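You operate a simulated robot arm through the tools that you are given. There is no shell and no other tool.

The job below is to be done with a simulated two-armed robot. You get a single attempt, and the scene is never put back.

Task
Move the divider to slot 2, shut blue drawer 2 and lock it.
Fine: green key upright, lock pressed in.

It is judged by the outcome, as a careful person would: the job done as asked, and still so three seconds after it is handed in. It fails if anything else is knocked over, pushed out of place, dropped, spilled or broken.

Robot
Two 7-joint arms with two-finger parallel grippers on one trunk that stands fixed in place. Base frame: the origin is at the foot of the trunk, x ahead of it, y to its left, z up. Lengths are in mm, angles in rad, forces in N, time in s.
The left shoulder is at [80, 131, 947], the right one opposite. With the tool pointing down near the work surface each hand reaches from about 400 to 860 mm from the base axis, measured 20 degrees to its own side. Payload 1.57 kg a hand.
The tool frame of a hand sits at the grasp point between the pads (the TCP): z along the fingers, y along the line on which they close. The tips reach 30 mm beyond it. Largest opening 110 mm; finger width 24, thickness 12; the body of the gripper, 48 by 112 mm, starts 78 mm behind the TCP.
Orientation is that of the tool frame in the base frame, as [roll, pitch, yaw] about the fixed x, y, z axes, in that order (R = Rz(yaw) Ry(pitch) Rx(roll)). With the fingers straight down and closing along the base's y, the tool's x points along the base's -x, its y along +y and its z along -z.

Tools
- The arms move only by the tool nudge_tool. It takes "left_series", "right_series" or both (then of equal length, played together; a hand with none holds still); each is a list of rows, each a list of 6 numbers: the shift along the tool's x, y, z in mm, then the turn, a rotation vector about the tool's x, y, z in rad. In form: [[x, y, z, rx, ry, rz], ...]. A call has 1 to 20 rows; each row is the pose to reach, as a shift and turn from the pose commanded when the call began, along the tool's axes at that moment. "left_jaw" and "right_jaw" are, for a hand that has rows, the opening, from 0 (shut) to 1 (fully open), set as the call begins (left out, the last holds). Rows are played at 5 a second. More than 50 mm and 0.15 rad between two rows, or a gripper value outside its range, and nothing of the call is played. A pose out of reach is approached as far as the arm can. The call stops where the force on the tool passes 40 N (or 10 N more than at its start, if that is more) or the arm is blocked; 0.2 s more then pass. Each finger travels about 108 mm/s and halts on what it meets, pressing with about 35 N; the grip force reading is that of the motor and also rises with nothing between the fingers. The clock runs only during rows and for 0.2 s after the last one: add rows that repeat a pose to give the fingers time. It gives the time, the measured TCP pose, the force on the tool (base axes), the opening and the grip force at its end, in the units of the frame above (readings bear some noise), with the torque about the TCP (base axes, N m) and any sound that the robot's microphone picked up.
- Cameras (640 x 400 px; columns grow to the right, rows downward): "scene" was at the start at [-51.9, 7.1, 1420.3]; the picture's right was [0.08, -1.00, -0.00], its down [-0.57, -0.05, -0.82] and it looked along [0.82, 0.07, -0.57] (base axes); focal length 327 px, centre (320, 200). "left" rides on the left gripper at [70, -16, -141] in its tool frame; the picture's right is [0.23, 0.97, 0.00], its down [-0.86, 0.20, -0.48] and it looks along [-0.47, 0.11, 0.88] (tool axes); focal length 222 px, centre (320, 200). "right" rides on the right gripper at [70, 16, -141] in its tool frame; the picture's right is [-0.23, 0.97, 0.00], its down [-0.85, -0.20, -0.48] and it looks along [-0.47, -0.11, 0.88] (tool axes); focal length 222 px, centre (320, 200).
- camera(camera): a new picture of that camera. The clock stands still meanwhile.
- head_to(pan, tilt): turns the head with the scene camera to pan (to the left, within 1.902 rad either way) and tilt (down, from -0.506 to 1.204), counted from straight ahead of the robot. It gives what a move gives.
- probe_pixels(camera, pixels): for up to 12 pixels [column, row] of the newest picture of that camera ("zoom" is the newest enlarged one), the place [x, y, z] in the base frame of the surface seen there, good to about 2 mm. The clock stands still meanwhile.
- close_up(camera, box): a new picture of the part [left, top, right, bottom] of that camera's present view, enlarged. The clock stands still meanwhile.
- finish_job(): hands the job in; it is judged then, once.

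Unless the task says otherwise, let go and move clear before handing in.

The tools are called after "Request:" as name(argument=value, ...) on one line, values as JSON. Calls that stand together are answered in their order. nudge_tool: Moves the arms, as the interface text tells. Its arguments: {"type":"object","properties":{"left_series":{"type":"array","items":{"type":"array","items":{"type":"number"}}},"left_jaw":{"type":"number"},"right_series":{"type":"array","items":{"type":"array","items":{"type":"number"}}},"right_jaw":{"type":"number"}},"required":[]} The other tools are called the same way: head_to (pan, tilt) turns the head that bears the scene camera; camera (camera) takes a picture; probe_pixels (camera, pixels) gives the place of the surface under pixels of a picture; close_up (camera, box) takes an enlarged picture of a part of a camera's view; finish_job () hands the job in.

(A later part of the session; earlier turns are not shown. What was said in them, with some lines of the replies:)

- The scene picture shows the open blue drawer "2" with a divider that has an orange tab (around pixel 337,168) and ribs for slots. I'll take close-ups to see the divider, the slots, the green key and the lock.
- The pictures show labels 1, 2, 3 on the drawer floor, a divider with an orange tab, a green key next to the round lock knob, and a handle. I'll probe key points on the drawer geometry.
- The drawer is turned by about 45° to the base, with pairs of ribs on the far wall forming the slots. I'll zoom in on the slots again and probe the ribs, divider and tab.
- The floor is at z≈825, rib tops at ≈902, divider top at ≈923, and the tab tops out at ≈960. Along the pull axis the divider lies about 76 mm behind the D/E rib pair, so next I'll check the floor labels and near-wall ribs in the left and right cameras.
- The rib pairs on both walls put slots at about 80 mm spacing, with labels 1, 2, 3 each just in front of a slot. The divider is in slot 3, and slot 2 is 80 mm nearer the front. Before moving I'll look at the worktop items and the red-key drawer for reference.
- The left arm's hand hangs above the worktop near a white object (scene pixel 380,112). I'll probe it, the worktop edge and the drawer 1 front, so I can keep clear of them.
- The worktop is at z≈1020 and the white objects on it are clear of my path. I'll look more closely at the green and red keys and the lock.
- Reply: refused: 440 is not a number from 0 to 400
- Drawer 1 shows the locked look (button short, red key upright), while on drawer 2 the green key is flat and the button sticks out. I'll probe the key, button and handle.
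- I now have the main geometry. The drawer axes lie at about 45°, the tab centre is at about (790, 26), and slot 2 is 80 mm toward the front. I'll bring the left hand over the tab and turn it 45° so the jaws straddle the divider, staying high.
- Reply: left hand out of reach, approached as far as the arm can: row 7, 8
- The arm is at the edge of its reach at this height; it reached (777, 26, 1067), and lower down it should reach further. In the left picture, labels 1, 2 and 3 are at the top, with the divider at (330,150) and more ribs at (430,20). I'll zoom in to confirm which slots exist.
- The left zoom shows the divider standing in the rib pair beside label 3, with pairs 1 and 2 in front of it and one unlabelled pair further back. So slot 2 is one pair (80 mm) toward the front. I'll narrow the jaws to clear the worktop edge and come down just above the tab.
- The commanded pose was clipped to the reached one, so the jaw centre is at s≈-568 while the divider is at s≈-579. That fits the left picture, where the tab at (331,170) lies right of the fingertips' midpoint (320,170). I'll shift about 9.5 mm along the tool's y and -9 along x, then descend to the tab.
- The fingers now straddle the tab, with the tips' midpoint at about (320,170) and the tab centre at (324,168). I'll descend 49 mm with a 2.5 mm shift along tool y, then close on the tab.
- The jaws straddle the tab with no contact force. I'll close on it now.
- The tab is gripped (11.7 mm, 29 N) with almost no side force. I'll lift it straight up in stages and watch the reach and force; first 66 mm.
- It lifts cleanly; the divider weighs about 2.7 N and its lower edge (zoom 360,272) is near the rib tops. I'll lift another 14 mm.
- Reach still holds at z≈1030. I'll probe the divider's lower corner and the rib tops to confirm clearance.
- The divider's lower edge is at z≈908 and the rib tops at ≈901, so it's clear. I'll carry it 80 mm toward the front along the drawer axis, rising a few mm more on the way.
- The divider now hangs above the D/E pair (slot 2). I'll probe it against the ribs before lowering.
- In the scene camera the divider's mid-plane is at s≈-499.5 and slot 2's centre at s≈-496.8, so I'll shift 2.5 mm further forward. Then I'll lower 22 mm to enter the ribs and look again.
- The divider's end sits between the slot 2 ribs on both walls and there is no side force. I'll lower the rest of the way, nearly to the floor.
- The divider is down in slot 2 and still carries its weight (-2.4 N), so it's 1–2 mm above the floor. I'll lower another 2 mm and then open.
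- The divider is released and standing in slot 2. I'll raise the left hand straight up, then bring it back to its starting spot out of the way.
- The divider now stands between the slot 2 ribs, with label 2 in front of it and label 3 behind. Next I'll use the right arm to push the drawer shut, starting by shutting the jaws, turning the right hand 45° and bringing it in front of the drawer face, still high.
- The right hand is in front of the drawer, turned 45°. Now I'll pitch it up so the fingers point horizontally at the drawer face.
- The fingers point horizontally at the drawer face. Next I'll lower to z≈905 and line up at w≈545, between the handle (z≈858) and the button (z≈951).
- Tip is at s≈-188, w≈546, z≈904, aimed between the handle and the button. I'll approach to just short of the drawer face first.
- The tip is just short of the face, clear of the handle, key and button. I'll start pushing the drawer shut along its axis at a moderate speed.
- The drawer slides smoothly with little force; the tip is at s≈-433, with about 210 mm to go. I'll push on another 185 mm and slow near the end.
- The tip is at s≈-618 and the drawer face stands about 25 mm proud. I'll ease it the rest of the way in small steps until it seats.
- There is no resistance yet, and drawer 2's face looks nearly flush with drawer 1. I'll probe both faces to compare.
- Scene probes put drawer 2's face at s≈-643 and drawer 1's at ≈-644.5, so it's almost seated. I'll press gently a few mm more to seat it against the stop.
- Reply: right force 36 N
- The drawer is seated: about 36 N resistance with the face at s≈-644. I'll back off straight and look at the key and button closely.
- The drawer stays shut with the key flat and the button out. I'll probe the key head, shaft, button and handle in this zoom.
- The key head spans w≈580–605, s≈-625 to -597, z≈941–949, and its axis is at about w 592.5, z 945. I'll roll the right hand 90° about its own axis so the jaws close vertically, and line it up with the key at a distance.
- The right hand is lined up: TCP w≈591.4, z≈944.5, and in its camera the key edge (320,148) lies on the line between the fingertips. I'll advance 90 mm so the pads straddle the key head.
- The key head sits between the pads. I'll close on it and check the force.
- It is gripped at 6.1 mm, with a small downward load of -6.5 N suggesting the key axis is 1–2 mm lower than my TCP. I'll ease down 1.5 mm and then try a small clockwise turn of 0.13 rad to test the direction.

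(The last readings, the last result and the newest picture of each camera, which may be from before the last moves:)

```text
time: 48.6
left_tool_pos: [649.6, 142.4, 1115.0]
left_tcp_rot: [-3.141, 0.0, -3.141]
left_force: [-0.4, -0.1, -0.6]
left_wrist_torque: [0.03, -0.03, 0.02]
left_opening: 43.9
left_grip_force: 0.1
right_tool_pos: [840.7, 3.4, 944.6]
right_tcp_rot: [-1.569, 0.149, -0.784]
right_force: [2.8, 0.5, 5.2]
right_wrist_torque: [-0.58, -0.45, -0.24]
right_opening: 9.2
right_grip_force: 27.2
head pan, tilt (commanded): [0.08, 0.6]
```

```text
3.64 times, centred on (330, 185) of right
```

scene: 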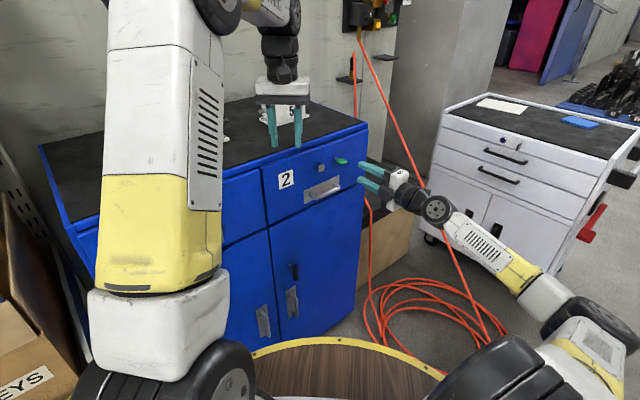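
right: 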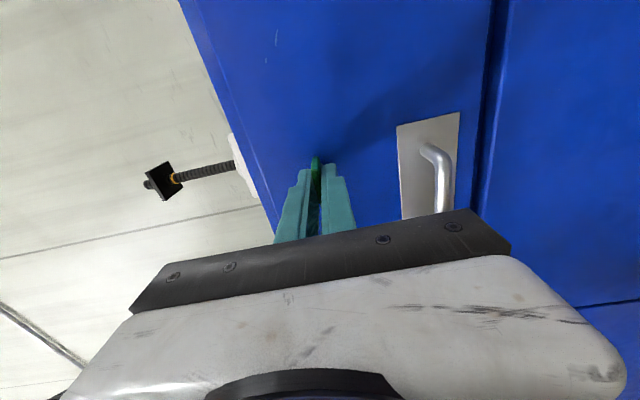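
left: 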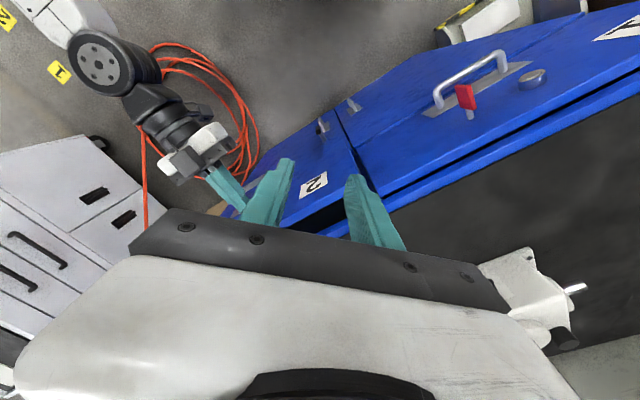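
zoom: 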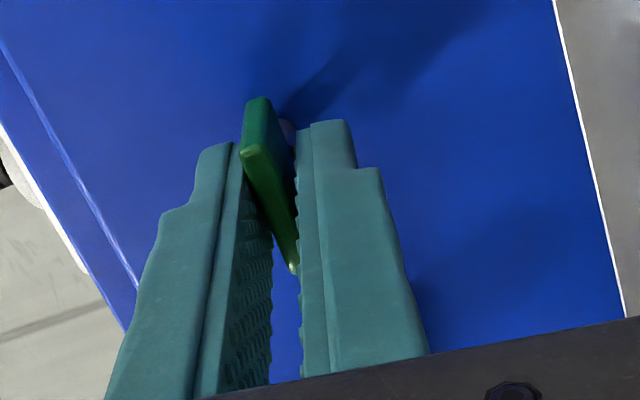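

The jaw was forced open from 6.0 to 9.2 mm and the torque rose, so the key doesn't turn clockwise. I'll turn back and test a small counter-clockwise turn.

Request:
nudge_tool(right_series=[[0, 0, 0, 0, 0, -0.08], [0, 0, 0, 0, 0, -0.15], [0, 0, 0, 0, 0, -0.15]])

Request:
nudge_tool(right_series=[[0, 0, 0, 0, 0, -0.05], [0, 0, 0, 0, 0, -0.1], [0, 0, 0, 0, 0, -0.15], [0, 0, 0, 0, 0, -0.2], [0, 0, 0, 0, 0, -0.2]])

Request:
close_up(camera="scene", box=[300, 130, 400, 200])

Request:
close_up(camera="right", box=[260, 130, 400, 240])

```text
time: 49.4
left_tool_pos: [648.9, 141.4, 1116.1]
left_tcp_rot: [3.141, 0.0, 3.141]
left_force: [0.2, -0.3, -0.2]
left_wrist_torque: [-0.05, 0.01, -0.01]
left_opening: 43.9
left_grip_force: 0.1
right_tool_pos: [841.8, 1.3, 944.5]
right_tcp_rot: [-1.566, -0.001, -0.785]
right_force: [2.5, 0.5, 14.4]
right_wrist_torque: [-0.27, 0.19, 0.83]
right_opening: 5.8
right_grip_force: 25.5
head pan, tilt (commanded): [0.08, 0.6]
```

```text
time: 50.6
left_tool_pos: [648.2, 141.8, 1114.6]
left_tcp_rot: [3.141, 0.0, 3.14]
left_force: [-0.1, 0.6, -0.2]
left_wrist_torque: [0.02, 0.01, -0.02]
left_opening: 43.8
left_grip_force: 0.1
right_tool_pos: [841.1, 2.7, 944.0]
right_tcp_rot: [-1.569, -0.203, -0.783]
right_force: [-2.9, 0.6, 13.9]
right_wrist_torque: [-0.04, 0.04, 0.19]
right_opening: 5.6
right_grip_force: 25.7
head pan, tilt (commanded): [0.08, 0.6]
```

```text
5.71 times, centred on (350, 165) of scene
```

zoom: 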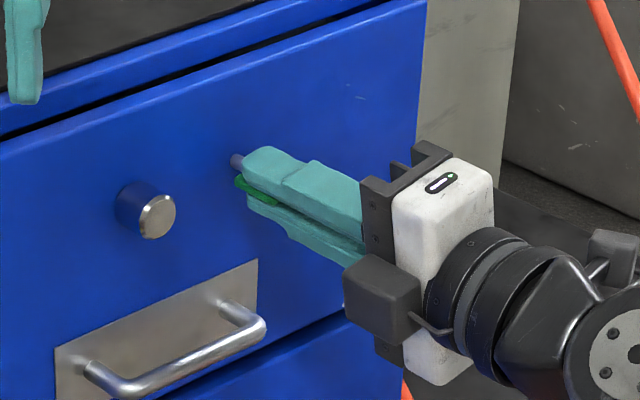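

```text
3.64 times, centred on (330, 185) of right
```

zoom: 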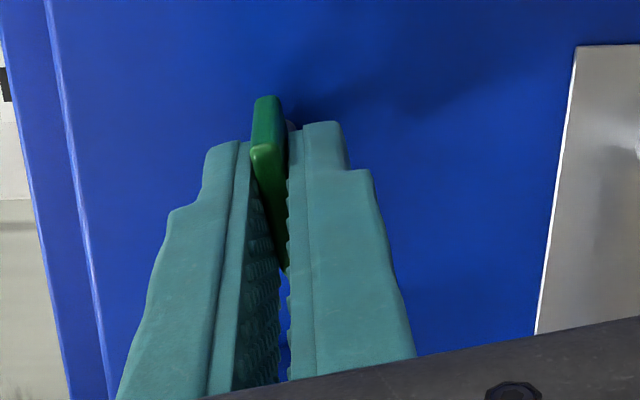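

The key follows counter-clockwise: the opening stays at 5.6 mm with low torque, so that's the right direction. To turn it the full way back toward my natural wrist angle, I'll release it, back off, and re-grip from the opposite roll.

Request:
nudge_tool(right_series=[[0, 0, 0, 0, 0, 0], [0, 0, 0, 0, 0, 0], [0, 0, 0, 0, 0, 0], [0, 0, -10, 0, 0, 0], [0, 0, -25, 0, 0, 0], [0, 0, -45, 0, 0, 0], [0, 0, -65, 0, 0, 0], [0, 0, -85, 0, 0, 0], [0, 0, -85, 0, 0, 0]], right_jaw=0.36)

Request:
close_up(camera="scene", box=[300, 130, 400, 200])

Request:
close_up(camera="right", box=[260, 100, 400, 200])

```text
time: 52.6
left_tool_pos: [648.9, 142.0, 1115.1]
left_tcp_rot: [3.141, 0.0, 3.142]
left_force: [0.2, 0.7, -1.2]
left_wrist_torque: [0.03, 0.03, -0.01]
left_opening: 43.9
left_grip_force: 0.1
right_tool_pos: [782.5, -58.1, 943.5]
right_tcp_rot: [-1.569, -0.201, -0.786]
right_force: [0.0, -0.4, -0.2]
right_wrist_torque: [-0.03, 0.0, -0.02]
right_opening: 39.4
right_grip_force: 0.1
head pan, tilt (commanded): [0.08, 0.6]
```

```text
5.71 times, centred on (350, 165) of scene
```

zoom: 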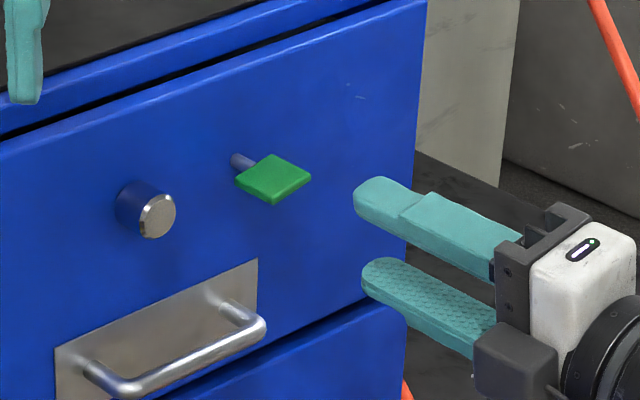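

```text
4.00 times, centred on (330, 150) of right
```

zoom: 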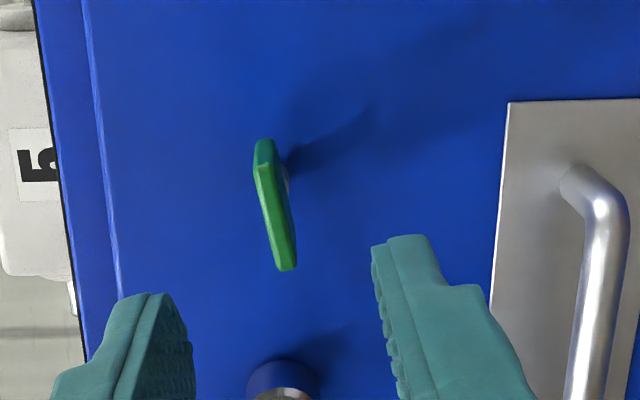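

The key kept its new angle, turned about 0.2 rad counter-clockwise. I'll probe its ends for a precise axis position before rolling the hand around.

Request:
probe_pixels(camera="zoom", pixels=[[263, 165], [275, 215], [286, 262], [268, 185], [280, 240], [290, 180], [280, 392]])

Request:
close_up(camera="scene", box=[320, 140, 380, 180])

Request:
probe_pixels(camera="zoom", pixels=[[230, 190], [258, 160], [295, 188], [258, 215], [195, 190], [275, 200], [180, 168]])

```text
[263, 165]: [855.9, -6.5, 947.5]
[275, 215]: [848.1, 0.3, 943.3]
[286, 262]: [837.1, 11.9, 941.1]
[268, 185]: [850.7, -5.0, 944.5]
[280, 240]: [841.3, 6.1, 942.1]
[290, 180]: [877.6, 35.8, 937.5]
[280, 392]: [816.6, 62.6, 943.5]
```

```text
10.00 times, centred on (350, 160) of scene
```

zoom: 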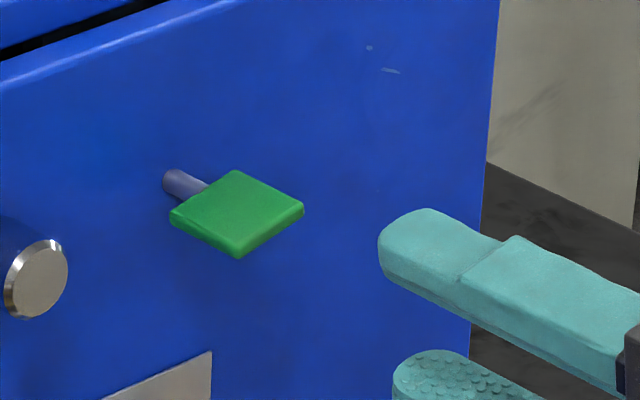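

```text
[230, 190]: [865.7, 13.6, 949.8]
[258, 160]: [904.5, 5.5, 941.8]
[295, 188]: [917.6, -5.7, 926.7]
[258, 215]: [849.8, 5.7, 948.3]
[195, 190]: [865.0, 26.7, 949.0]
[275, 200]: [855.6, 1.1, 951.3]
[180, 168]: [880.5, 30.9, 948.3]
```

The key's edge centre is near w≈595, z≈944, with a tilt of about 0.22 rad. I'll roll the hand by half a turn in free space, in two calls.

Request:
nudge_tool(right_series=[[0, 0, 0, 0, 0, 0.143], [0, 0, 0, 0, 0, 0.286], [0, 0, 0, 0, 0, 0.428], [0, 0, 0, 0, 0, 0.571], [0, 0, 0, 0, 0, 0.714], [0, 0, 0, 0, 0, 0.857], [0, 0, 0, 0, 0, 1.0], [0, 0, 0, 0, 0, 1.142], [0, 0, 0, 0, 0, 1.285], [0, 0, 0, 0, 0, 1.428], [0, 0, 0, 0, 0, 1.571], [0, 0, 0, 0, 0, 1.571]], right_jaw=0.36)

Request:
nudge_tool(right_series=[[0, 0, 0, 0, 0, 0.143], [0, 0, 0, 0, 0, 0.286], [0, 0, 0, 0, 0, 0.428], [0, 0, 0, 0, 0, 0.571], [0, 0, 0, 0, 0, 0.714], [0, 0, 0, 0, 0, 0.857], [0, 0, 0, 0, 0, 1.0], [0, 0, 0, 0, 0, 1.142], [0, 0, 0, 0, 0, 1.285], [0, 0, 0, 0, 0, 1.428], [0, 0, 0, 0, 0, 1.571], [0, 0, 0, 0, 0, 1.571]], right_jaw=0.36)

Request:
camera(camera="scene")

Request:
camera(camera="right")

```text
time: 55.2
left_tool_pos: [648.2, 141.1, 1116.2]
left_tcp_rot: [-3.141, 0.002, -3.141]
left_force: [0.6, 0.4, -1.5]
left_wrist_torque: [-0.01, -0.02, 0.02]
left_opening: 43.8
left_grip_force: 0.2
right_tool_pos: [781.6, -58.7, 943.1]
right_tcp_rot: [-1.571, 1.372, -0.783]
right_force: [0.7, 0.6, 0.5]
right_wrist_torque: [0.02, -0.02, 0.01]
right_opening: 39.6
right_grip_force: 0.0
head pan, tilt (commanded): [0.08, 0.6]
```

```text
time: 57.8
left_tool_pos: [650.3, 142.4, 1115.8]
left_tcp_rot: [3.141, -0.001, -3.141]
left_force: [0.0, 0.7, 0.4]
left_wrist_torque: [0.03, 0.01, 0.01]
left_opening: 43.8
left_grip_force: 0.0
right_tool_pos: [780.5, -58.1, 943.0]
right_tcp_rot: [1.572, 0.197, 2.356]
right_force: [0.4, 0.4, 0.2]
right_wrist_torque: [-0.03, -0.03, 0.0]
right_opening: 39.4
right_grip_force: 0.0
head pan, tilt (commanded): [0.08, 0.6]
```

```text
taken
```

scene: 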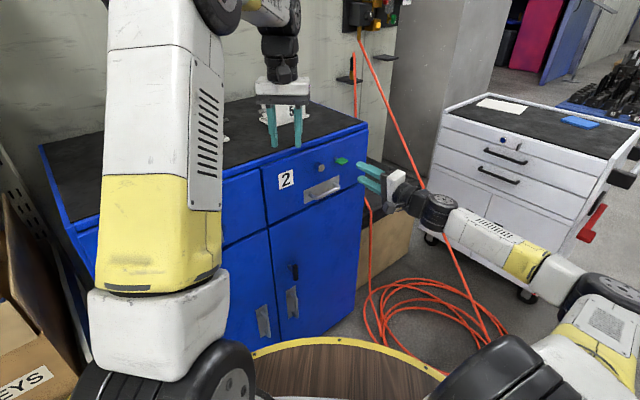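

```text
taken
```

right: 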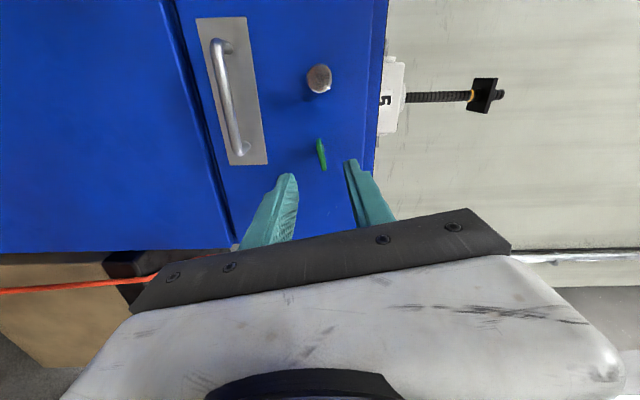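

The opposite roll is within reach. The key (321,153) sits about 2 px right of my closing line, so I'll shift +1.5 mm along tool y while advancing 87 mm, then grip.

Request:
nudge_tool(right_series=[[0, 1.5, 15, 0, 0, 0], [0, 1.5, 32, 0, 0, 0], [0, 1.5, 50, 0, 0, 0], [0, 1.5, 66, 0, 0, 0], [0, 1.5, 77, 0, 0, 0], [0, 1.5, 84, 0, 0, 0], [0, 1.5, 87, 0, 0, 0], [0, 1.5, 87, 0, 0, 0]], right_jaw=0.36)

Request:
close_up(camera="right", box=[240, 120, 400, 240])

Request:
close_up(camera="scene", box=[300, 130, 400, 200])

```text
time: 59.6
left_tool_pos: [649.5, 141.7, 1115.0]
left_tcp_rot: [-3.141, 0.0, 3.141]
left_force: [0.0, -0.8, -0.3]
left_wrist_torque: [-0.01, 0.0, -0.01]
left_opening: 44.3
left_grip_force: 0.1
right_tool_pos: [842.4, 2.3, 945.5]
right_tcp_rot: [1.57, 0.201, 2.356]
right_force: [0.2, 0.2, 1.1]
right_wrist_torque: [-0.01, 0.02, 0.0]
right_opening: 39.8
right_grip_force: 0.0
head pan, tilt (commanded): [0.08, 0.6]
```

```text
3.33 times, centred on (320, 180) of right
```

zoom: 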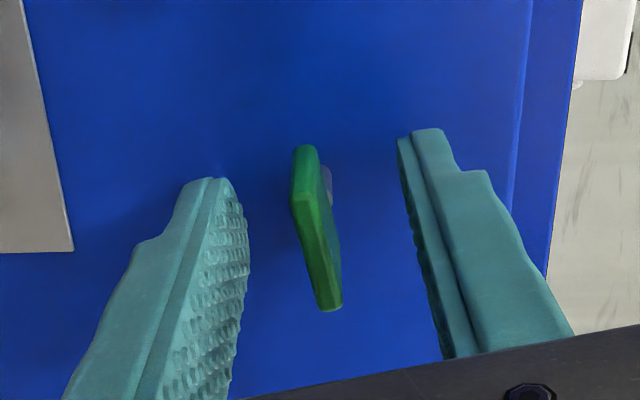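

```text
5.71 times, centred on (350, 165) of scene
```

zoom: 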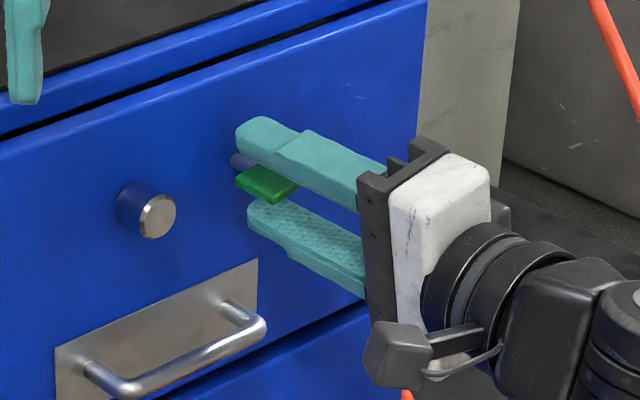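

The key head is between the pads. I'll close on it.

Request:
nudge_tool(right_series=[[0, 0, 0, 0, 0, 0], [0, 0, 0, 0, 0, 0], [0, 0, 0, 0, 0, 0], [0, 0, 0, 0, 0, 0]], right_jaw=0.0)

Request:
close_up(camera="right", box=[240, 120, 400, 240])

```text
time: 60.6
left_tool_pos: [648.9, 142.3, 1114.6]
left_tcp_rot: [3.141, 0.0, -3.141]
left_force: [-1.1, 0.4, 0.3]
left_wrist_torque: [-0.03, 0.03, -0.04]
left_opening: 44.1
left_grip_force: 0.1
right_tool_pos: [843.2, 4.2, 944.6]
right_tcp_rot: [1.572, 0.198, 2.357]
right_force: [-1.2, 1.5, -10.7]
right_wrist_torque: [0.28, -0.2, -0.58]
right_opening: 5.9
right_grip_force: 26.1
head pan, tilt (commanded): [0.08, 0.6]
```

```text
3.33 times, centred on (320, 180) of right
```

zoom: 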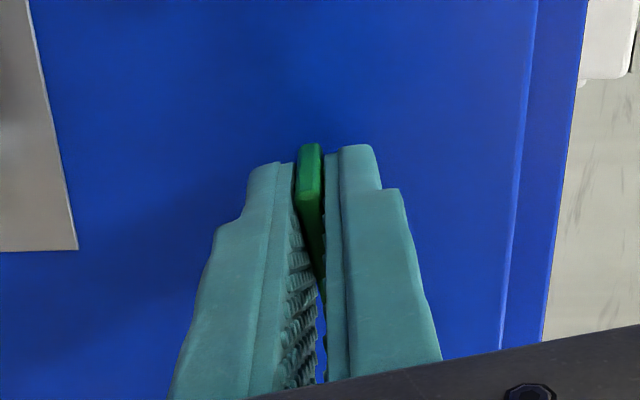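

Gripped at 5.9 mm with -10.7 N vertical load, so I'll lower about 1 mm. Then I'll turn counter-clockwise in small steps, first 0.45 rad.

Request:
nudge_tool(right_series=[[0, -1, 0, 0, 0, 0], [0, -1, 0, 0, 0, -0.08], [0, -1, 0, 0, 0, -0.16], [0, -1, 0, 0, 0, -0.24], [0, -1, 0, 0, 0, -0.32], [0, -1, 0, 0, 0, -0.4], [0, -1, 0, 0, 0, -0.45], [0, -1, 0, 0, 0, -0.45]], right_jaw=0.0)

Request:
close_up(camera="scene", box=[300, 130, 400, 200])

Request:
close_up(camera="right", box=[240, 120, 400, 240])

```text
time: 62.4
left_tool_pos: [650.2, 141.7, 1114.0]
left_tcp_rot: [-3.141, 0.0, 3.141]
left_force: [-0.2, 0.6, -0.2]
left_wrist_torque: [0.01, 0.04, 0.02]
left_opening: 44.0
left_grip_force: 0.1
right_tool_pos: [842.8, 3.4, 945.0]
right_tcp_rot: [1.57, 0.651, 2.355]
right_force: [1.0, -2.9, -21.8]
right_wrist_torque: [-0.1, 0.16, 0.58]
right_opening: 6.0
right_grip_force: 25.5
head pan, tilt (commanded): [0.08, 0.6]
```

```text
5.71 times, centred on (350, 165) of scene
```

zoom: 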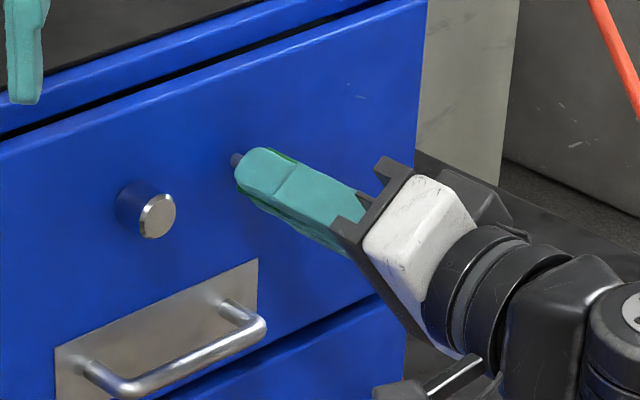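

```text
3.33 times, centred on (320, 180) of right
```

zoom: 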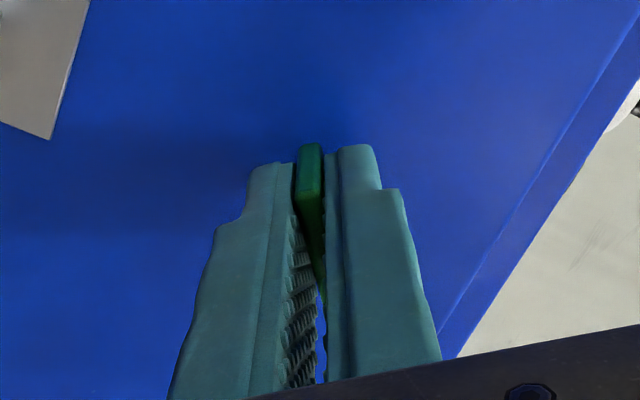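

The key turns with the grip, and the vertical load is -22 N because I'm still slightly high. I'll lower 1.5 mm in base z while turning another 0.45 rad.

Request:
nudge_tool(right_series=[[0.9, -1.2, 0, 0, 0, 0], [0.9, -1.2, 0, 0, 0, -0.08], [0.9, -1.2, 0, 0, 0, -0.16], [0.9, -1.2, 0, 0, 0, -0.24], [0.9, -1.2, 0, 0, 0, -0.32], [0.9, -1.2, 0, 0, 0, -0.4], [0.9, -1.2, 0, 0, 0, -0.45], [0.9, -1.2, 0, 0, 0, -0.45]], right_jaw=0.0)

Request:
close_up(camera="scene", box=[300, 130, 400, 200])

Request:
close_up(camera="right", box=[240, 120, 400, 240])

```text
time: 64.2
left_tool_pos: [649.8, 142.3, 1115.0]
left_tcp_rot: [3.141, 0.0, -3.14]
left_force: [0.3, 0.5, -0.8]
left_wrist_torque: [0.02, -0.01, 0.01]
left_opening: 44.1
left_grip_force: 0.1
right_tool_pos: [843.7, 2.6, 942.1]
right_tcp_rot: [1.57, 1.101, 2.355]
right_force: [-0.5, -8.5, -9.8]
right_wrist_torque: [0.14, -0.13, 0.06]
right_opening: 6.1
right_grip_force: 25.7
head pan, tilt (commanded): [0.08, 0.6]
```

```text
5.71 times, centred on (350, 165) of scene
```

zoom: 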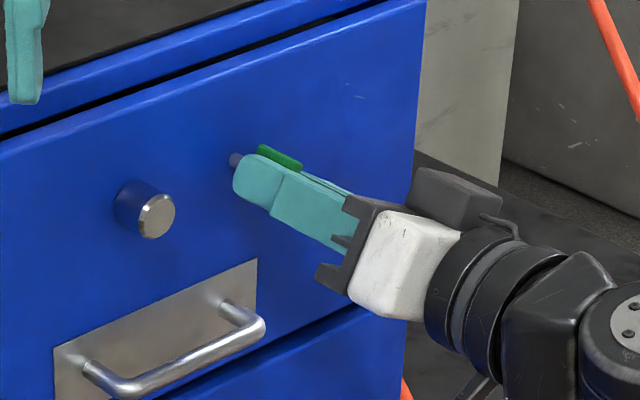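

```text
3.33 times, centred on (320, 180) of right
```

zoom: 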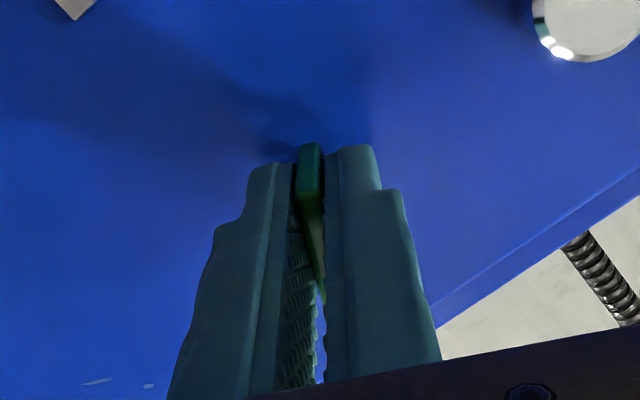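

The key continues to follow. I'll turn the remaining 0.47 rad to bring it upright.

Request:
nudge_tool(right_series=[[0, 0, 0, 0, 0, -0.08], [0, 0, 0, 0, 0, -0.16], [0, 0, 0, 0, 0, -0.24], [0, 0, 0, 0, 0, -0.32], [0, 0, 0, 0, 0, -0.4], [0, 0, 0, 0, 0, -0.47], [0, 0, 0, 0, 0, -0.47]], right_jaw=0.0)

Request:
close_up(camera="scene", box=[300, 130, 400, 200])

Request:
close_up(camera="right", box=[240, 120, 400, 240])

```text
time: 65.8
left_tool_pos: [649.9, 140.9, 1114.6]
left_tcp_rot: [3.141, -0.002, -3.14]
left_force: [0.0, -0.1, -0.1]
left_wrist_torque: [0.01, 0.0, 0.0]
left_opening: 43.7
left_grip_force: 0.1
right_tool_pos: [844.8, 1.6, 943.2]
right_tcp_rot: [-0.096, 1.57, 0.685]
right_force: [9.1, -12.4, -14.0]
right_wrist_torque: [-0.36, 0.46, 0.38]
right_opening: 5.8
right_grip_force: 26.1
head pan, tilt (commanded): [0.08, 0.6]
```

```text
5.71 times, centred on (350, 165) of scene
```

zoom: 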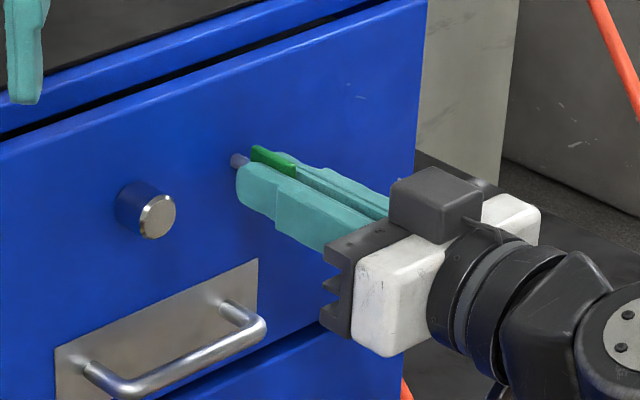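

```text
3.33 times, centred on (320, 180) of right
```

zoom: 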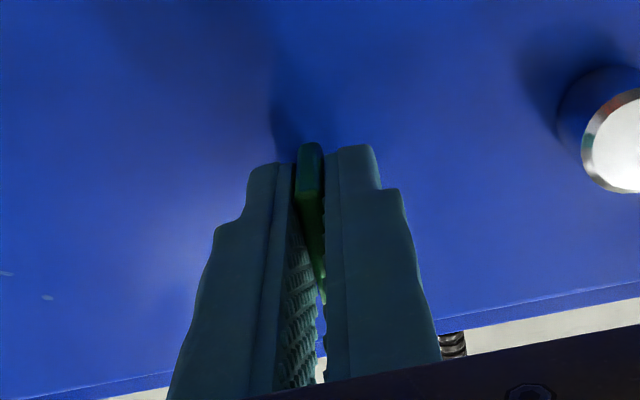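

The key now looks upright in both views, with the opening at 5.8 mm. I'll relieve the side load by about 1 mm, open the jaws and back off.

Request:
nudge_tool(right_series=[[1, -1, 0, 0, 0, 0], [1, -1, 0, 0, 0, 0]], right_jaw=0.0)

Request:
nudge_tool(right_series=[[0, 0, 0, 0, 0, 0], [0, 0, 0, 0, 0, 0], [0, 0, 0, 0, 0, 0], [0, 0, -10, 0, 0, 0], [0, 0, -25, 0, 0, 0], [0, 0, -45, 0, 0, 0], [0, 0, -65, 0, 0, 0], [0, 0, -85, 0, 0, 0], [0, 0, -85, 0, 0, 0]], right_jaw=0.36)

Request:
close_up(camera="scene", box=[300, 130, 400, 200])

Request:
close_up(camera="right", box=[260, 100, 400, 200])

```text
time: 66.4
left_tool_pos: [650.0, 141.2, 1114.6]
left_tcp_rot: [-3.141, 0.001, 3.141]
left_force: [-0.7, 1.0, -0.5]
left_wrist_torque: [-0.01, -0.01, 0.0]
left_opening: 44.1
left_grip_force: 0.0
right_tool_pos: [844.5, 2.3, 942.6]
right_tcp_rot: [1.106, 1.568, 1.89]
right_force: [10.4, -11.6, -9.8]
right_wrist_torque: [-0.48, 0.53, 0.24]
right_opening: 6.1
right_grip_force: 25.6
head pan, tilt (commanded): [0.08, 0.6]
```

```text
time: 68.4
left_tool_pos: [649.1, 141.7, 1115.0]
left_tcp_rot: [3.141, -0.001, 3.14]
left_force: [0.1, -0.6, -0.3]
left_wrist_torque: [0.05, 0.0, 0.02]
left_opening: 44.2
left_grip_force: 0.0
right_tool_pos: [782.7, -56.9, 941.7]
right_tcp_rot: [0.57, 1.571, 1.356]
right_force: [-0.5, 0.2, 0.4]
right_wrist_torque: [0.0, 0.01, -0.01]
right_opening: 39.8
right_grip_force: 0.0
head pan, tilt (commanded): [0.08, 0.6]
```

```text
5.71 times, centred on (350, 165) of scene
```

zoom: 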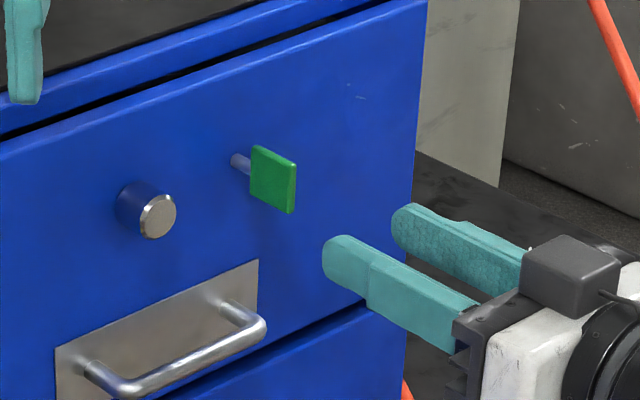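

```text
4.00 times, centred on (330, 150) of right
```

zoom: 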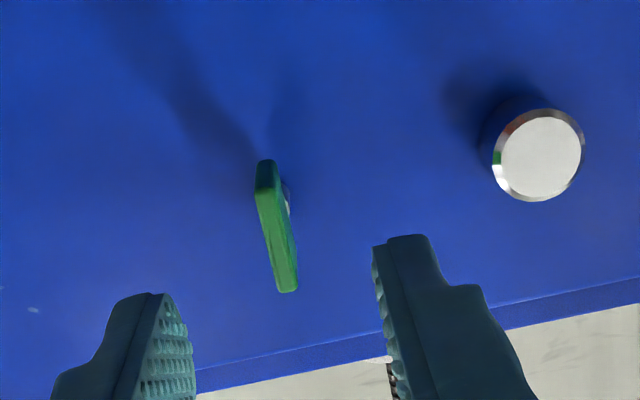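

The key now stands upright. I'll probe its ends to verify, and the button to aim the press.

Request:
probe_pixels(camera="zoom", pixels=[[263, 195], [270, 215], [276, 240], [282, 265], [286, 283], [543, 155], [543, 125], [515, 155], [570, 155], [545, 190]])

Request:
close_up(camera="scene", box=[310, 140, 370, 180])

Request:
probe_pixels(camera="zoom", pixels=[[135, 250], [135, 215], [110, 250], [120, 280], [290, 170], [290, 210], [330, 205], [320, 240], [70, 200]])

```text
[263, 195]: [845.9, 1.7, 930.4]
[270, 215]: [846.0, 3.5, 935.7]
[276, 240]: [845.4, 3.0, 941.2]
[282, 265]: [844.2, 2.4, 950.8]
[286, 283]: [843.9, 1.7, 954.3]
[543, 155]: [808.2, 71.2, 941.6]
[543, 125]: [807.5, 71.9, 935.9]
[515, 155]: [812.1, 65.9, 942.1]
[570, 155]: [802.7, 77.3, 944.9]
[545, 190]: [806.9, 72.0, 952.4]
```

```text
10.00 times, centred on (340, 160) of scene
```

zoom: 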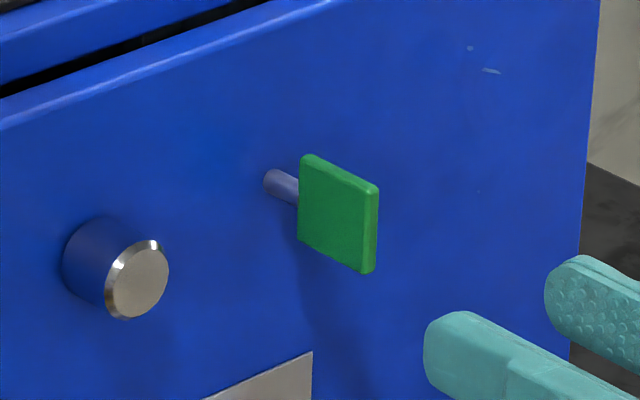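

```text
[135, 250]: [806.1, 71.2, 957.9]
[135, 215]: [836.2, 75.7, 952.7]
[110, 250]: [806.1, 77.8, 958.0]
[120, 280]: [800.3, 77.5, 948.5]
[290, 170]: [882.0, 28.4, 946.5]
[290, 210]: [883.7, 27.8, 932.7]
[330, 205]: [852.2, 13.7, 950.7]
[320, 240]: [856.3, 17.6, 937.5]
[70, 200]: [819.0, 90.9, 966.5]
```

The key edge runs from z 930 to 954 at nearly constant w≈595.5, so it's upright within about 2°. The button's centre is at w≈520, z≈944, with its face at s≈-622. I'll close the jaws and line up with the button.

Request:
nudge_tool(right_series=[[-0.5, 15, 0, 0, 0, 0], [-1, 30, 0, 0, 0, 0], [-1.5, 45, 0, 0, 0, 0], [-2, 60, 0, 0, 0, 0], [-2.3, 73.4, 0, 0, 0, 0], [-2.3, 73.4, 0, 0, 0, 0]], right_jaw=0.0)

Request:
camera(camera="right")

Request:
close_up(camera="scene", box=[290, 130, 390, 200])

```text
time: 69.8
left_tool_pos: [649.3, 142.3, 1116.6]
left_tcp_rot: [3.141, 0.001, -3.14]
left_force: [0.1, 0.4, 0.3]
left_wrist_torque: [0.03, -0.02, -0.03]
left_opening: 44.0
left_grip_force: 0.1
right_tool_pos: [732.7, -5.2, 944.2]
right_tcp_rot: [0.769, 1.57, 1.556]
right_force: [-0.6, -0.6, 0.0]
right_wrist_torque: [0.0, -0.05, 0.01]
right_opening: 0.1
right_grip_force: 20.9
head pan, tilt (commanded): [0.08, 0.6]
```

```text
taken
```

right: 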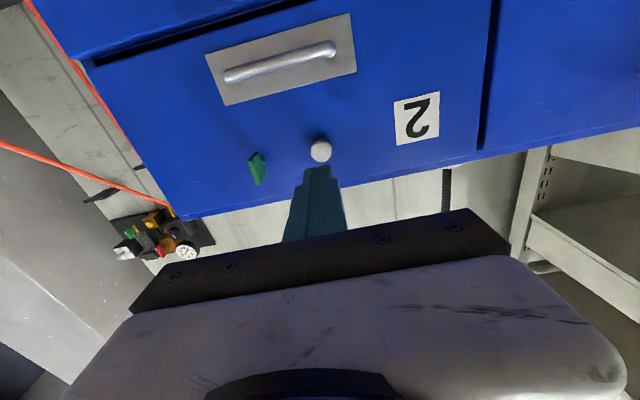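

```text
5.71 times, centred on (340, 165) of scene
```

zoom: 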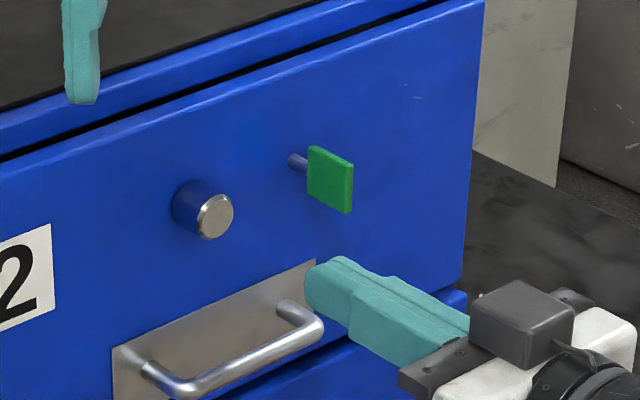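

The fingertip (318,168) lines up with the button (320,151) toward the approach point. I'll advance to just in front of the button.

Request:
nudge_tool(right_series=[[0, 0, 14, 0, 0, 0], [0, 0, 30, 0, 0, 0], [0, 0, 46, 0, 0, 0], [0, 0, 60, 0, 0, 0], [0, 0, 68, 0, 0, 0], [0, 0, 72, 0, 0, 0], [0, 0, 72, 0, 0, 0]], right_jaw=0.0)

Request:
close_up(camera="right", box=[240, 120, 400, 220])

Request:
close_up(camera="scene", box=[290, 130, 390, 200])

```text
time: 71.4
left_tool_pos: [649.9, 142.0, 1115.7]
left_tcp_rot: [-3.141, 0.001, -3.141]
left_force: [-0.9, 0.4, 0.0]
left_wrist_torque: [0.0, -0.01, 0.0]
left_opening: 44.3
left_grip_force: 0.1
right_tool_pos: [782.8, 45.7, 944.0]
right_tcp_rot: [0.98, 1.57, 1.765]
right_force: [-0.3, -0.2, 0.3]
right_wrist_torque: [0.02, -0.02, 0.01]
right_opening: 0.0
right_grip_force: 21.2
head pan, tilt (commanded): [0.08, 0.6]
```

```text
4.00 times, centred on (320, 170) of right
```

zoom: 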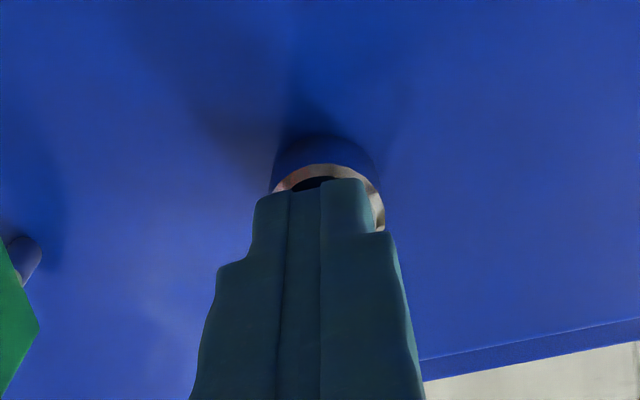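

```text
5.71 times, centred on (340, 165) of scene
```

zoom: 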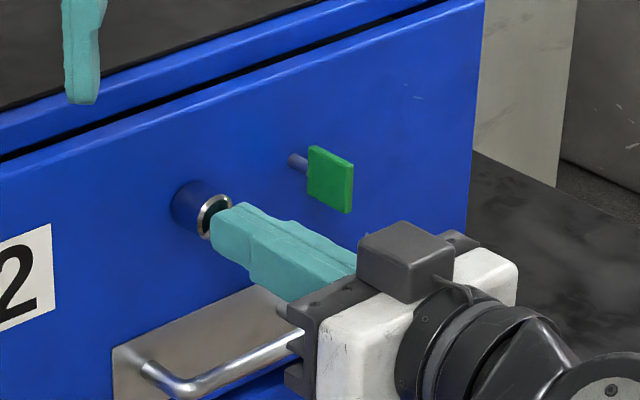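

The tip is about 6 mm short of the button and about 2 mm toward the key side. I'll correct +2 mm along tool y and press in with small steps until it bottoms out.

Request:
nudge_tool(right_series=[[0, 2, 0, 0, 0, 0], [0, 2, 3, 0, 0, 0], [0, 2, 5, 0, 0, 0], [0, 2, 7, 0, 0, 0], [0, 2, 9, 0, 0, 0], [0, 2, 11, 0, 0, 0], [0, 2, 13, 0, 0, 0], [0, 2, 15, 0, 0, 0], [0, 2, 16, 0, 0, 0], [0, 2, 17, 0, 0, 0], [0, 2, 18, 0, 0, 0], [0, 2, 18, 0, 0, 0]], right_jaw=0.0)

Request:
close_up(camera="right", box=[240, 120, 400, 220])

Request:
close_up(camera="scene", box=[290, 130, 390, 200])

```text
time: 74.0
left_tool_pos: [648.7, 141.6, 1114.9]
left_tcp_rot: [3.141, 0.0, 3.141]
left_force: [0.8, -0.5, 0.1]
left_wrist_torque: [0.02, -0.01, 0.01]
left_opening: 44.2
left_grip_force: 0.0
right_tool_pos: [794.0, 58.2, 944.6]
right_tcp_rot: [0.328, 1.569, 1.112]
right_force: [-19.9, -20.8, 3.4]
right_wrist_torque: [-0.04, -0.19, -0.01]
right_opening: 0.0
right_grip_force: 21.6
head pan, tilt (commanded): [0.08, 0.6]
```

```text
4.00 times, centred on (320, 170) of right
```

zoom: 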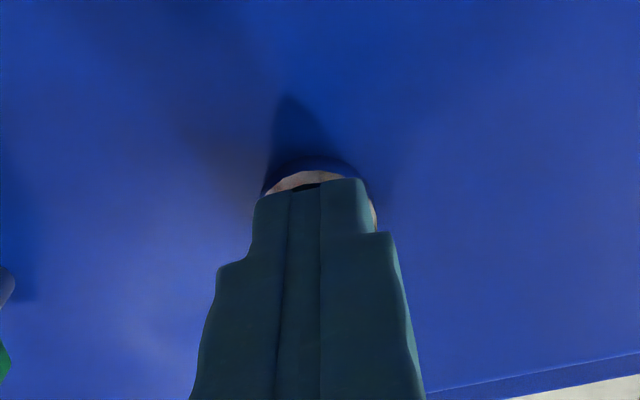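

```text
5.71 times, centred on (340, 165) of scene
```

zoom: 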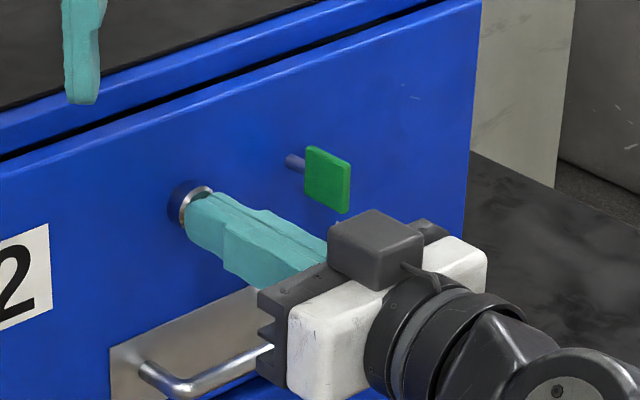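

The button has gone in about 11 mm with 29 N resistance, similar to drawer 1's pressed button. I'll press 2 mm further to be sure it latches, then back off and check.

Request:
nudge_tool(right_series=[[0, 0, 1, 0, 0, 0], [0, 0, 2, 0, 0, 0], [0, 0, 2, 0, 0, 0]], right_jaw=0.0)

Request:
nudge_tool(right_series=[[0, 0, -4, 0, 0, 0], [0, 0, -10, 0, 0, 0], [0, 0, -25, 0, 0, 0], [0, 0, -45, 0, 0, 0], [0, 0, -70, 0, 0, 0], [0, 0, -90, 0, 0, 0], [0, 0, -90, 0, 0, 0]], right_jaw=0.0)

Request:
close_up(camera="right", box=[220, 100, 400, 220])

Request:
close_up(camera="scene", box=[290, 130, 390, 200])

```text
time: 74.5
left_tool_pos: [648.1, 141.8, 1117.4]
left_tcp_rot: [3.141, 0.003, -3.139]
left_force: [-0.3, 0.0, 0.5]
left_wrist_torque: [-0.02, -0.01, -0.01]
left_opening: 44.1
left_grip_force: 0.0
right_tool_pos: [794.0, 58.3, 943.7]
right_tcp_rot: [-2.32, 1.57, -1.538]
right_force: [-25.6, -18.9, 6.6]
right_wrist_torque: [0.23, 0.06, 0.1]
right_opening: 0.0
right_grip_force: 21.5
head pan, tilt (commanded): [0.08, 0.6]
stopped in row 2 (right hand): the force on the tool passed its limit at 41 N (the readings are from after the stop); the commanded pose is now the measured one
```

```text
time: 76.0
left_tool_pos: [648.4, 141.4, 1115.6]
left_tcp_rot: [3.14, 0.0, -3.141]
left_force: [-0.3, -0.1, 0.0]
left_wrist_torque: [0.0, -0.01, 0.01]
left_opening: 44.2
left_grip_force: 0.0
right_tool_pos: [731.5, -4.8, 944.2]
right_tcp_rot: [2.429, 1.57, -3.07]
right_force: [-0.3, 0.6, 0.5]
right_wrist_torque: [0.0, 0.0, 0.01]
right_opening: 0.0
right_grip_force: 21.3
head pan, tilt (commanded): [0.08, 0.6]
```

```text
3.33 times, centred on (310, 160) of right
```

zoom: 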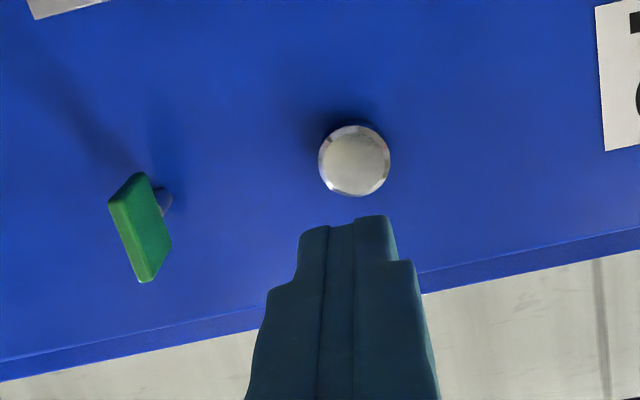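

```text
5.71 times, centred on (340, 165) of scene
```

zoom: 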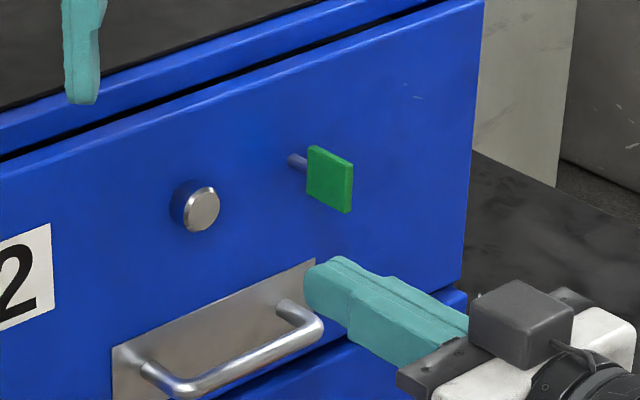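

The button stays pressed in, visibly shorter than before at (203,208), and the key is still upright. I'll probe the button, the drawer face and drawer 1 to compare.

Request:
close_up(camera="scene", box=[300, 140, 370, 190])

Request:
probe_pixels(camera="zoom", pixels=[[215, 235], [205, 250], [225, 225], [320, 130], [350, 180], [345, 210], [380, 190], [360, 150], [120, 200], [460, 100]])

Request:
camera(camera="scene")

Request:
camera(camera="left")

```text
8.00 times, centred on (335, 165) of scene
```

zoom: 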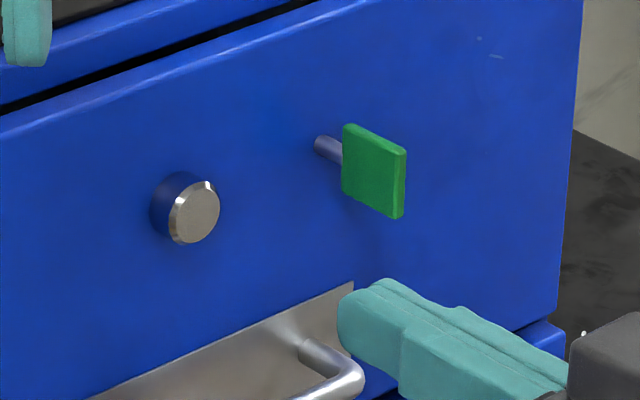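

```text
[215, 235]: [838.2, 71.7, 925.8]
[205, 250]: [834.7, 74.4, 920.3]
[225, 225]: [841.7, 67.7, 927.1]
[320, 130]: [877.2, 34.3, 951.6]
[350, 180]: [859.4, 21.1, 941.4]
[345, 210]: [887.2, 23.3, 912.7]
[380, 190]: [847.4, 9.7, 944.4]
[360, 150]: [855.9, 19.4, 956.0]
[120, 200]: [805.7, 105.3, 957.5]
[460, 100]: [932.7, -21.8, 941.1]
```

```text
taken
```

scene: 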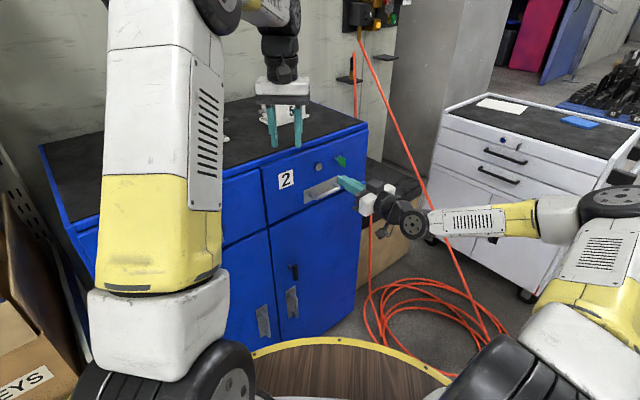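

```text
taken
```

left: 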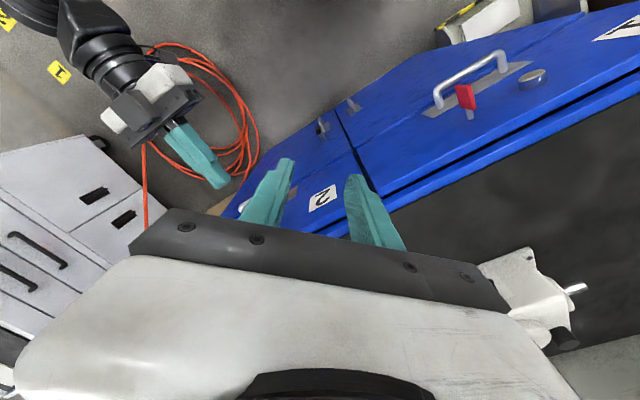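

The drawer face is at s≈-643.5, flush with drawer 1. I'll probe the button's face itself.

Request:
close_up(camera="scene", box=[300, 140, 370, 190])

Request:
probe_pixels(camera="zoom", pixels=[[195, 212], [200, 200], [190, 225], [205, 215], [348, 150], [348, 195], [400, 160], [400, 205]])

Request:
close_up(camera="right", box=[220, 100, 400, 220])

Request:
probe_pixels(camera="zoom", pixels=[[355, 160], [355, 140], [340, 165], [112, 205], [122, 225], [132, 250], [142, 275], [450, 120], [250, 120]])

```text
8.00 times, centred on (335, 165) of scene
```

zoom: 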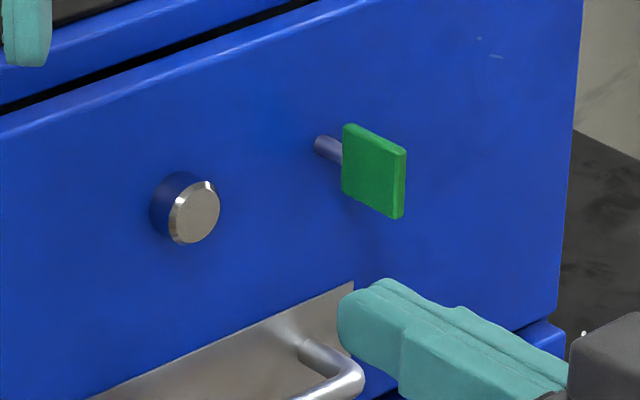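

```text
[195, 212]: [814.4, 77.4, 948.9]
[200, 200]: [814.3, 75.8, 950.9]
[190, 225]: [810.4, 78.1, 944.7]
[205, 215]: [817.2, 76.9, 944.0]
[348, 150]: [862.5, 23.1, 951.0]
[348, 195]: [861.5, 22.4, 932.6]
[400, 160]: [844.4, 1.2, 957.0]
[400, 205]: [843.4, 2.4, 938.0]
```

```text
3.33 times, centred on (310, 160) of right
```

zoom: 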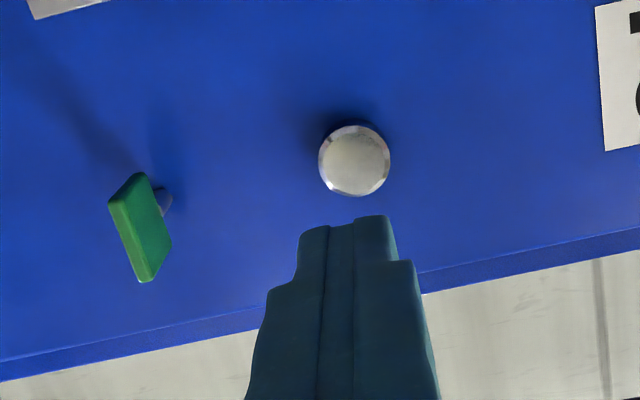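

```text
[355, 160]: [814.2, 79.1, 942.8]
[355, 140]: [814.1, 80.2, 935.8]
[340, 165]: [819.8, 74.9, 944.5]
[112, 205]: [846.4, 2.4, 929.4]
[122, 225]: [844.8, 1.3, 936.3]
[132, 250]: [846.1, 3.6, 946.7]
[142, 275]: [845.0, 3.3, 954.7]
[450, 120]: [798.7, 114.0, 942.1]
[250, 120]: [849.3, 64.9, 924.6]
```

The button face is now at s≈-631, the same as drawer 1's pressed button, the key is upright, and the drawer is flush. I'll back the right hand well clear and take a last look.

Request:
nudge_tool(right_series=[[0, 0, -20, 0, 0, 0], [0, 0, -45, 0, 0, 0], [0, 0, -70, 0, 0, 0], [0, 0, -95, 0, 0, 0], [0, 0, -120, 0, 0, 0], [0, 0, -120, 0, 0, 0], [0, 0, -120, 0, 0, 0]], right_jaw=0.0)

Request:
camera(camera="scene")

Request:
close_up(camera="scene", box=[250, 120, 390, 220])

Request:
close_up(camera="right", box=[160, 40, 480, 240])

```text
time: 77.7
left_tool_pos: [649.0, 142.4, 1115.2]
left_tcp_rot: [3.142, 0.0, -3.141]
left_force: [0.0, 0.0, -0.2]
left_wrist_torque: [-0.02, -0.02, -0.01]
left_opening: 44.1
left_grip_force: 0.1
right_tool_pos: [644.3, -89.4, 944.5]
right_tcp_rot: [2.352, 1.571, 3.138]
right_force: [-0.7, 0.2, 0.3]
right_wrist_torque: [0.0, -0.02, -0.01]
right_opening: 0.0
right_grip_force: 21.3
head pan, tilt (commanded): [0.08, 0.6]
```

```text
taken
```

scene: 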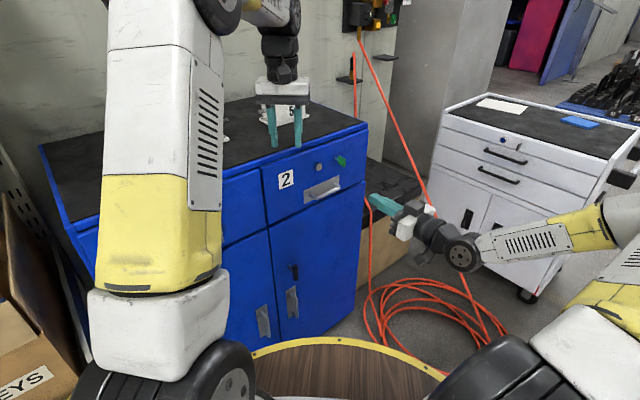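

```text
4.00 times, centred on (320, 170) of scene
```

zoom: 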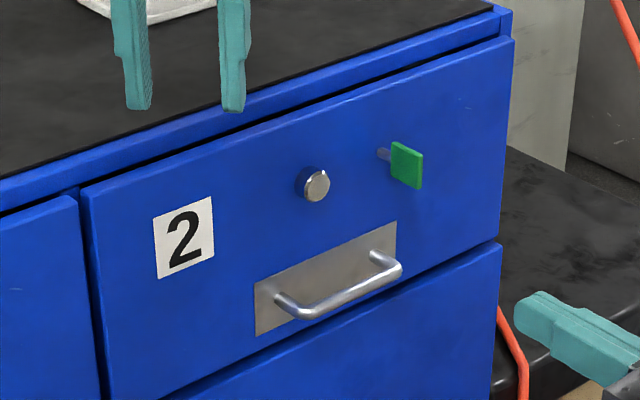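

```text
2.00 times, centred on (320, 140) of right
```

zoom: 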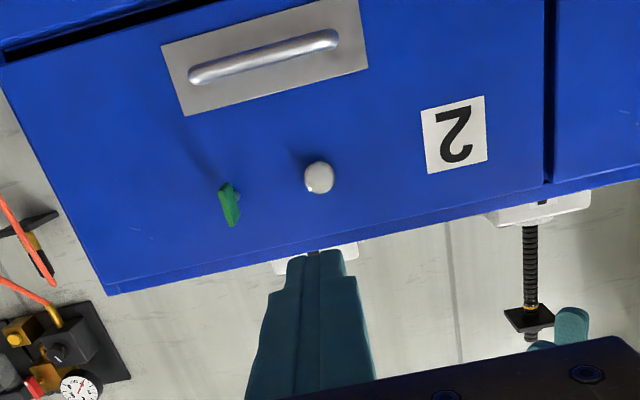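

The last pictures show drawer 2 shut flush, the green key upright (zoom 406,165), the lock still pressed in (zoom 315,185), and both hands clear with nothing else disturbed. I'm handing the job in.

Request:
finish_job()

```text
The job is handed in.
```

The divider is in slot 2, blue drawer 2 is shut, and it is locked with the green key upright and the lock pressed in. I handed the job in, but no verdict has come back yet.

- **Divider:** I lifted it out of slot 3 and set it down between the slot 2 ribs, with label 2 in front of it. I could not see it again once the drawer was shut; the drawer slid in slowly and smoothly.
- **Drawer:** I pushed it until it seated, and its face is now flush with drawer 1.
- **Key:** It only turned counter-clockwise. By my measurements it is upright to within a few degrees.
- **Lock:** The button stays in, level with the pressed button on drawer 1. I did not test it by pulling on the drawer.

Both hands were clear at the end, and the final pictures show nothing else disturbed.
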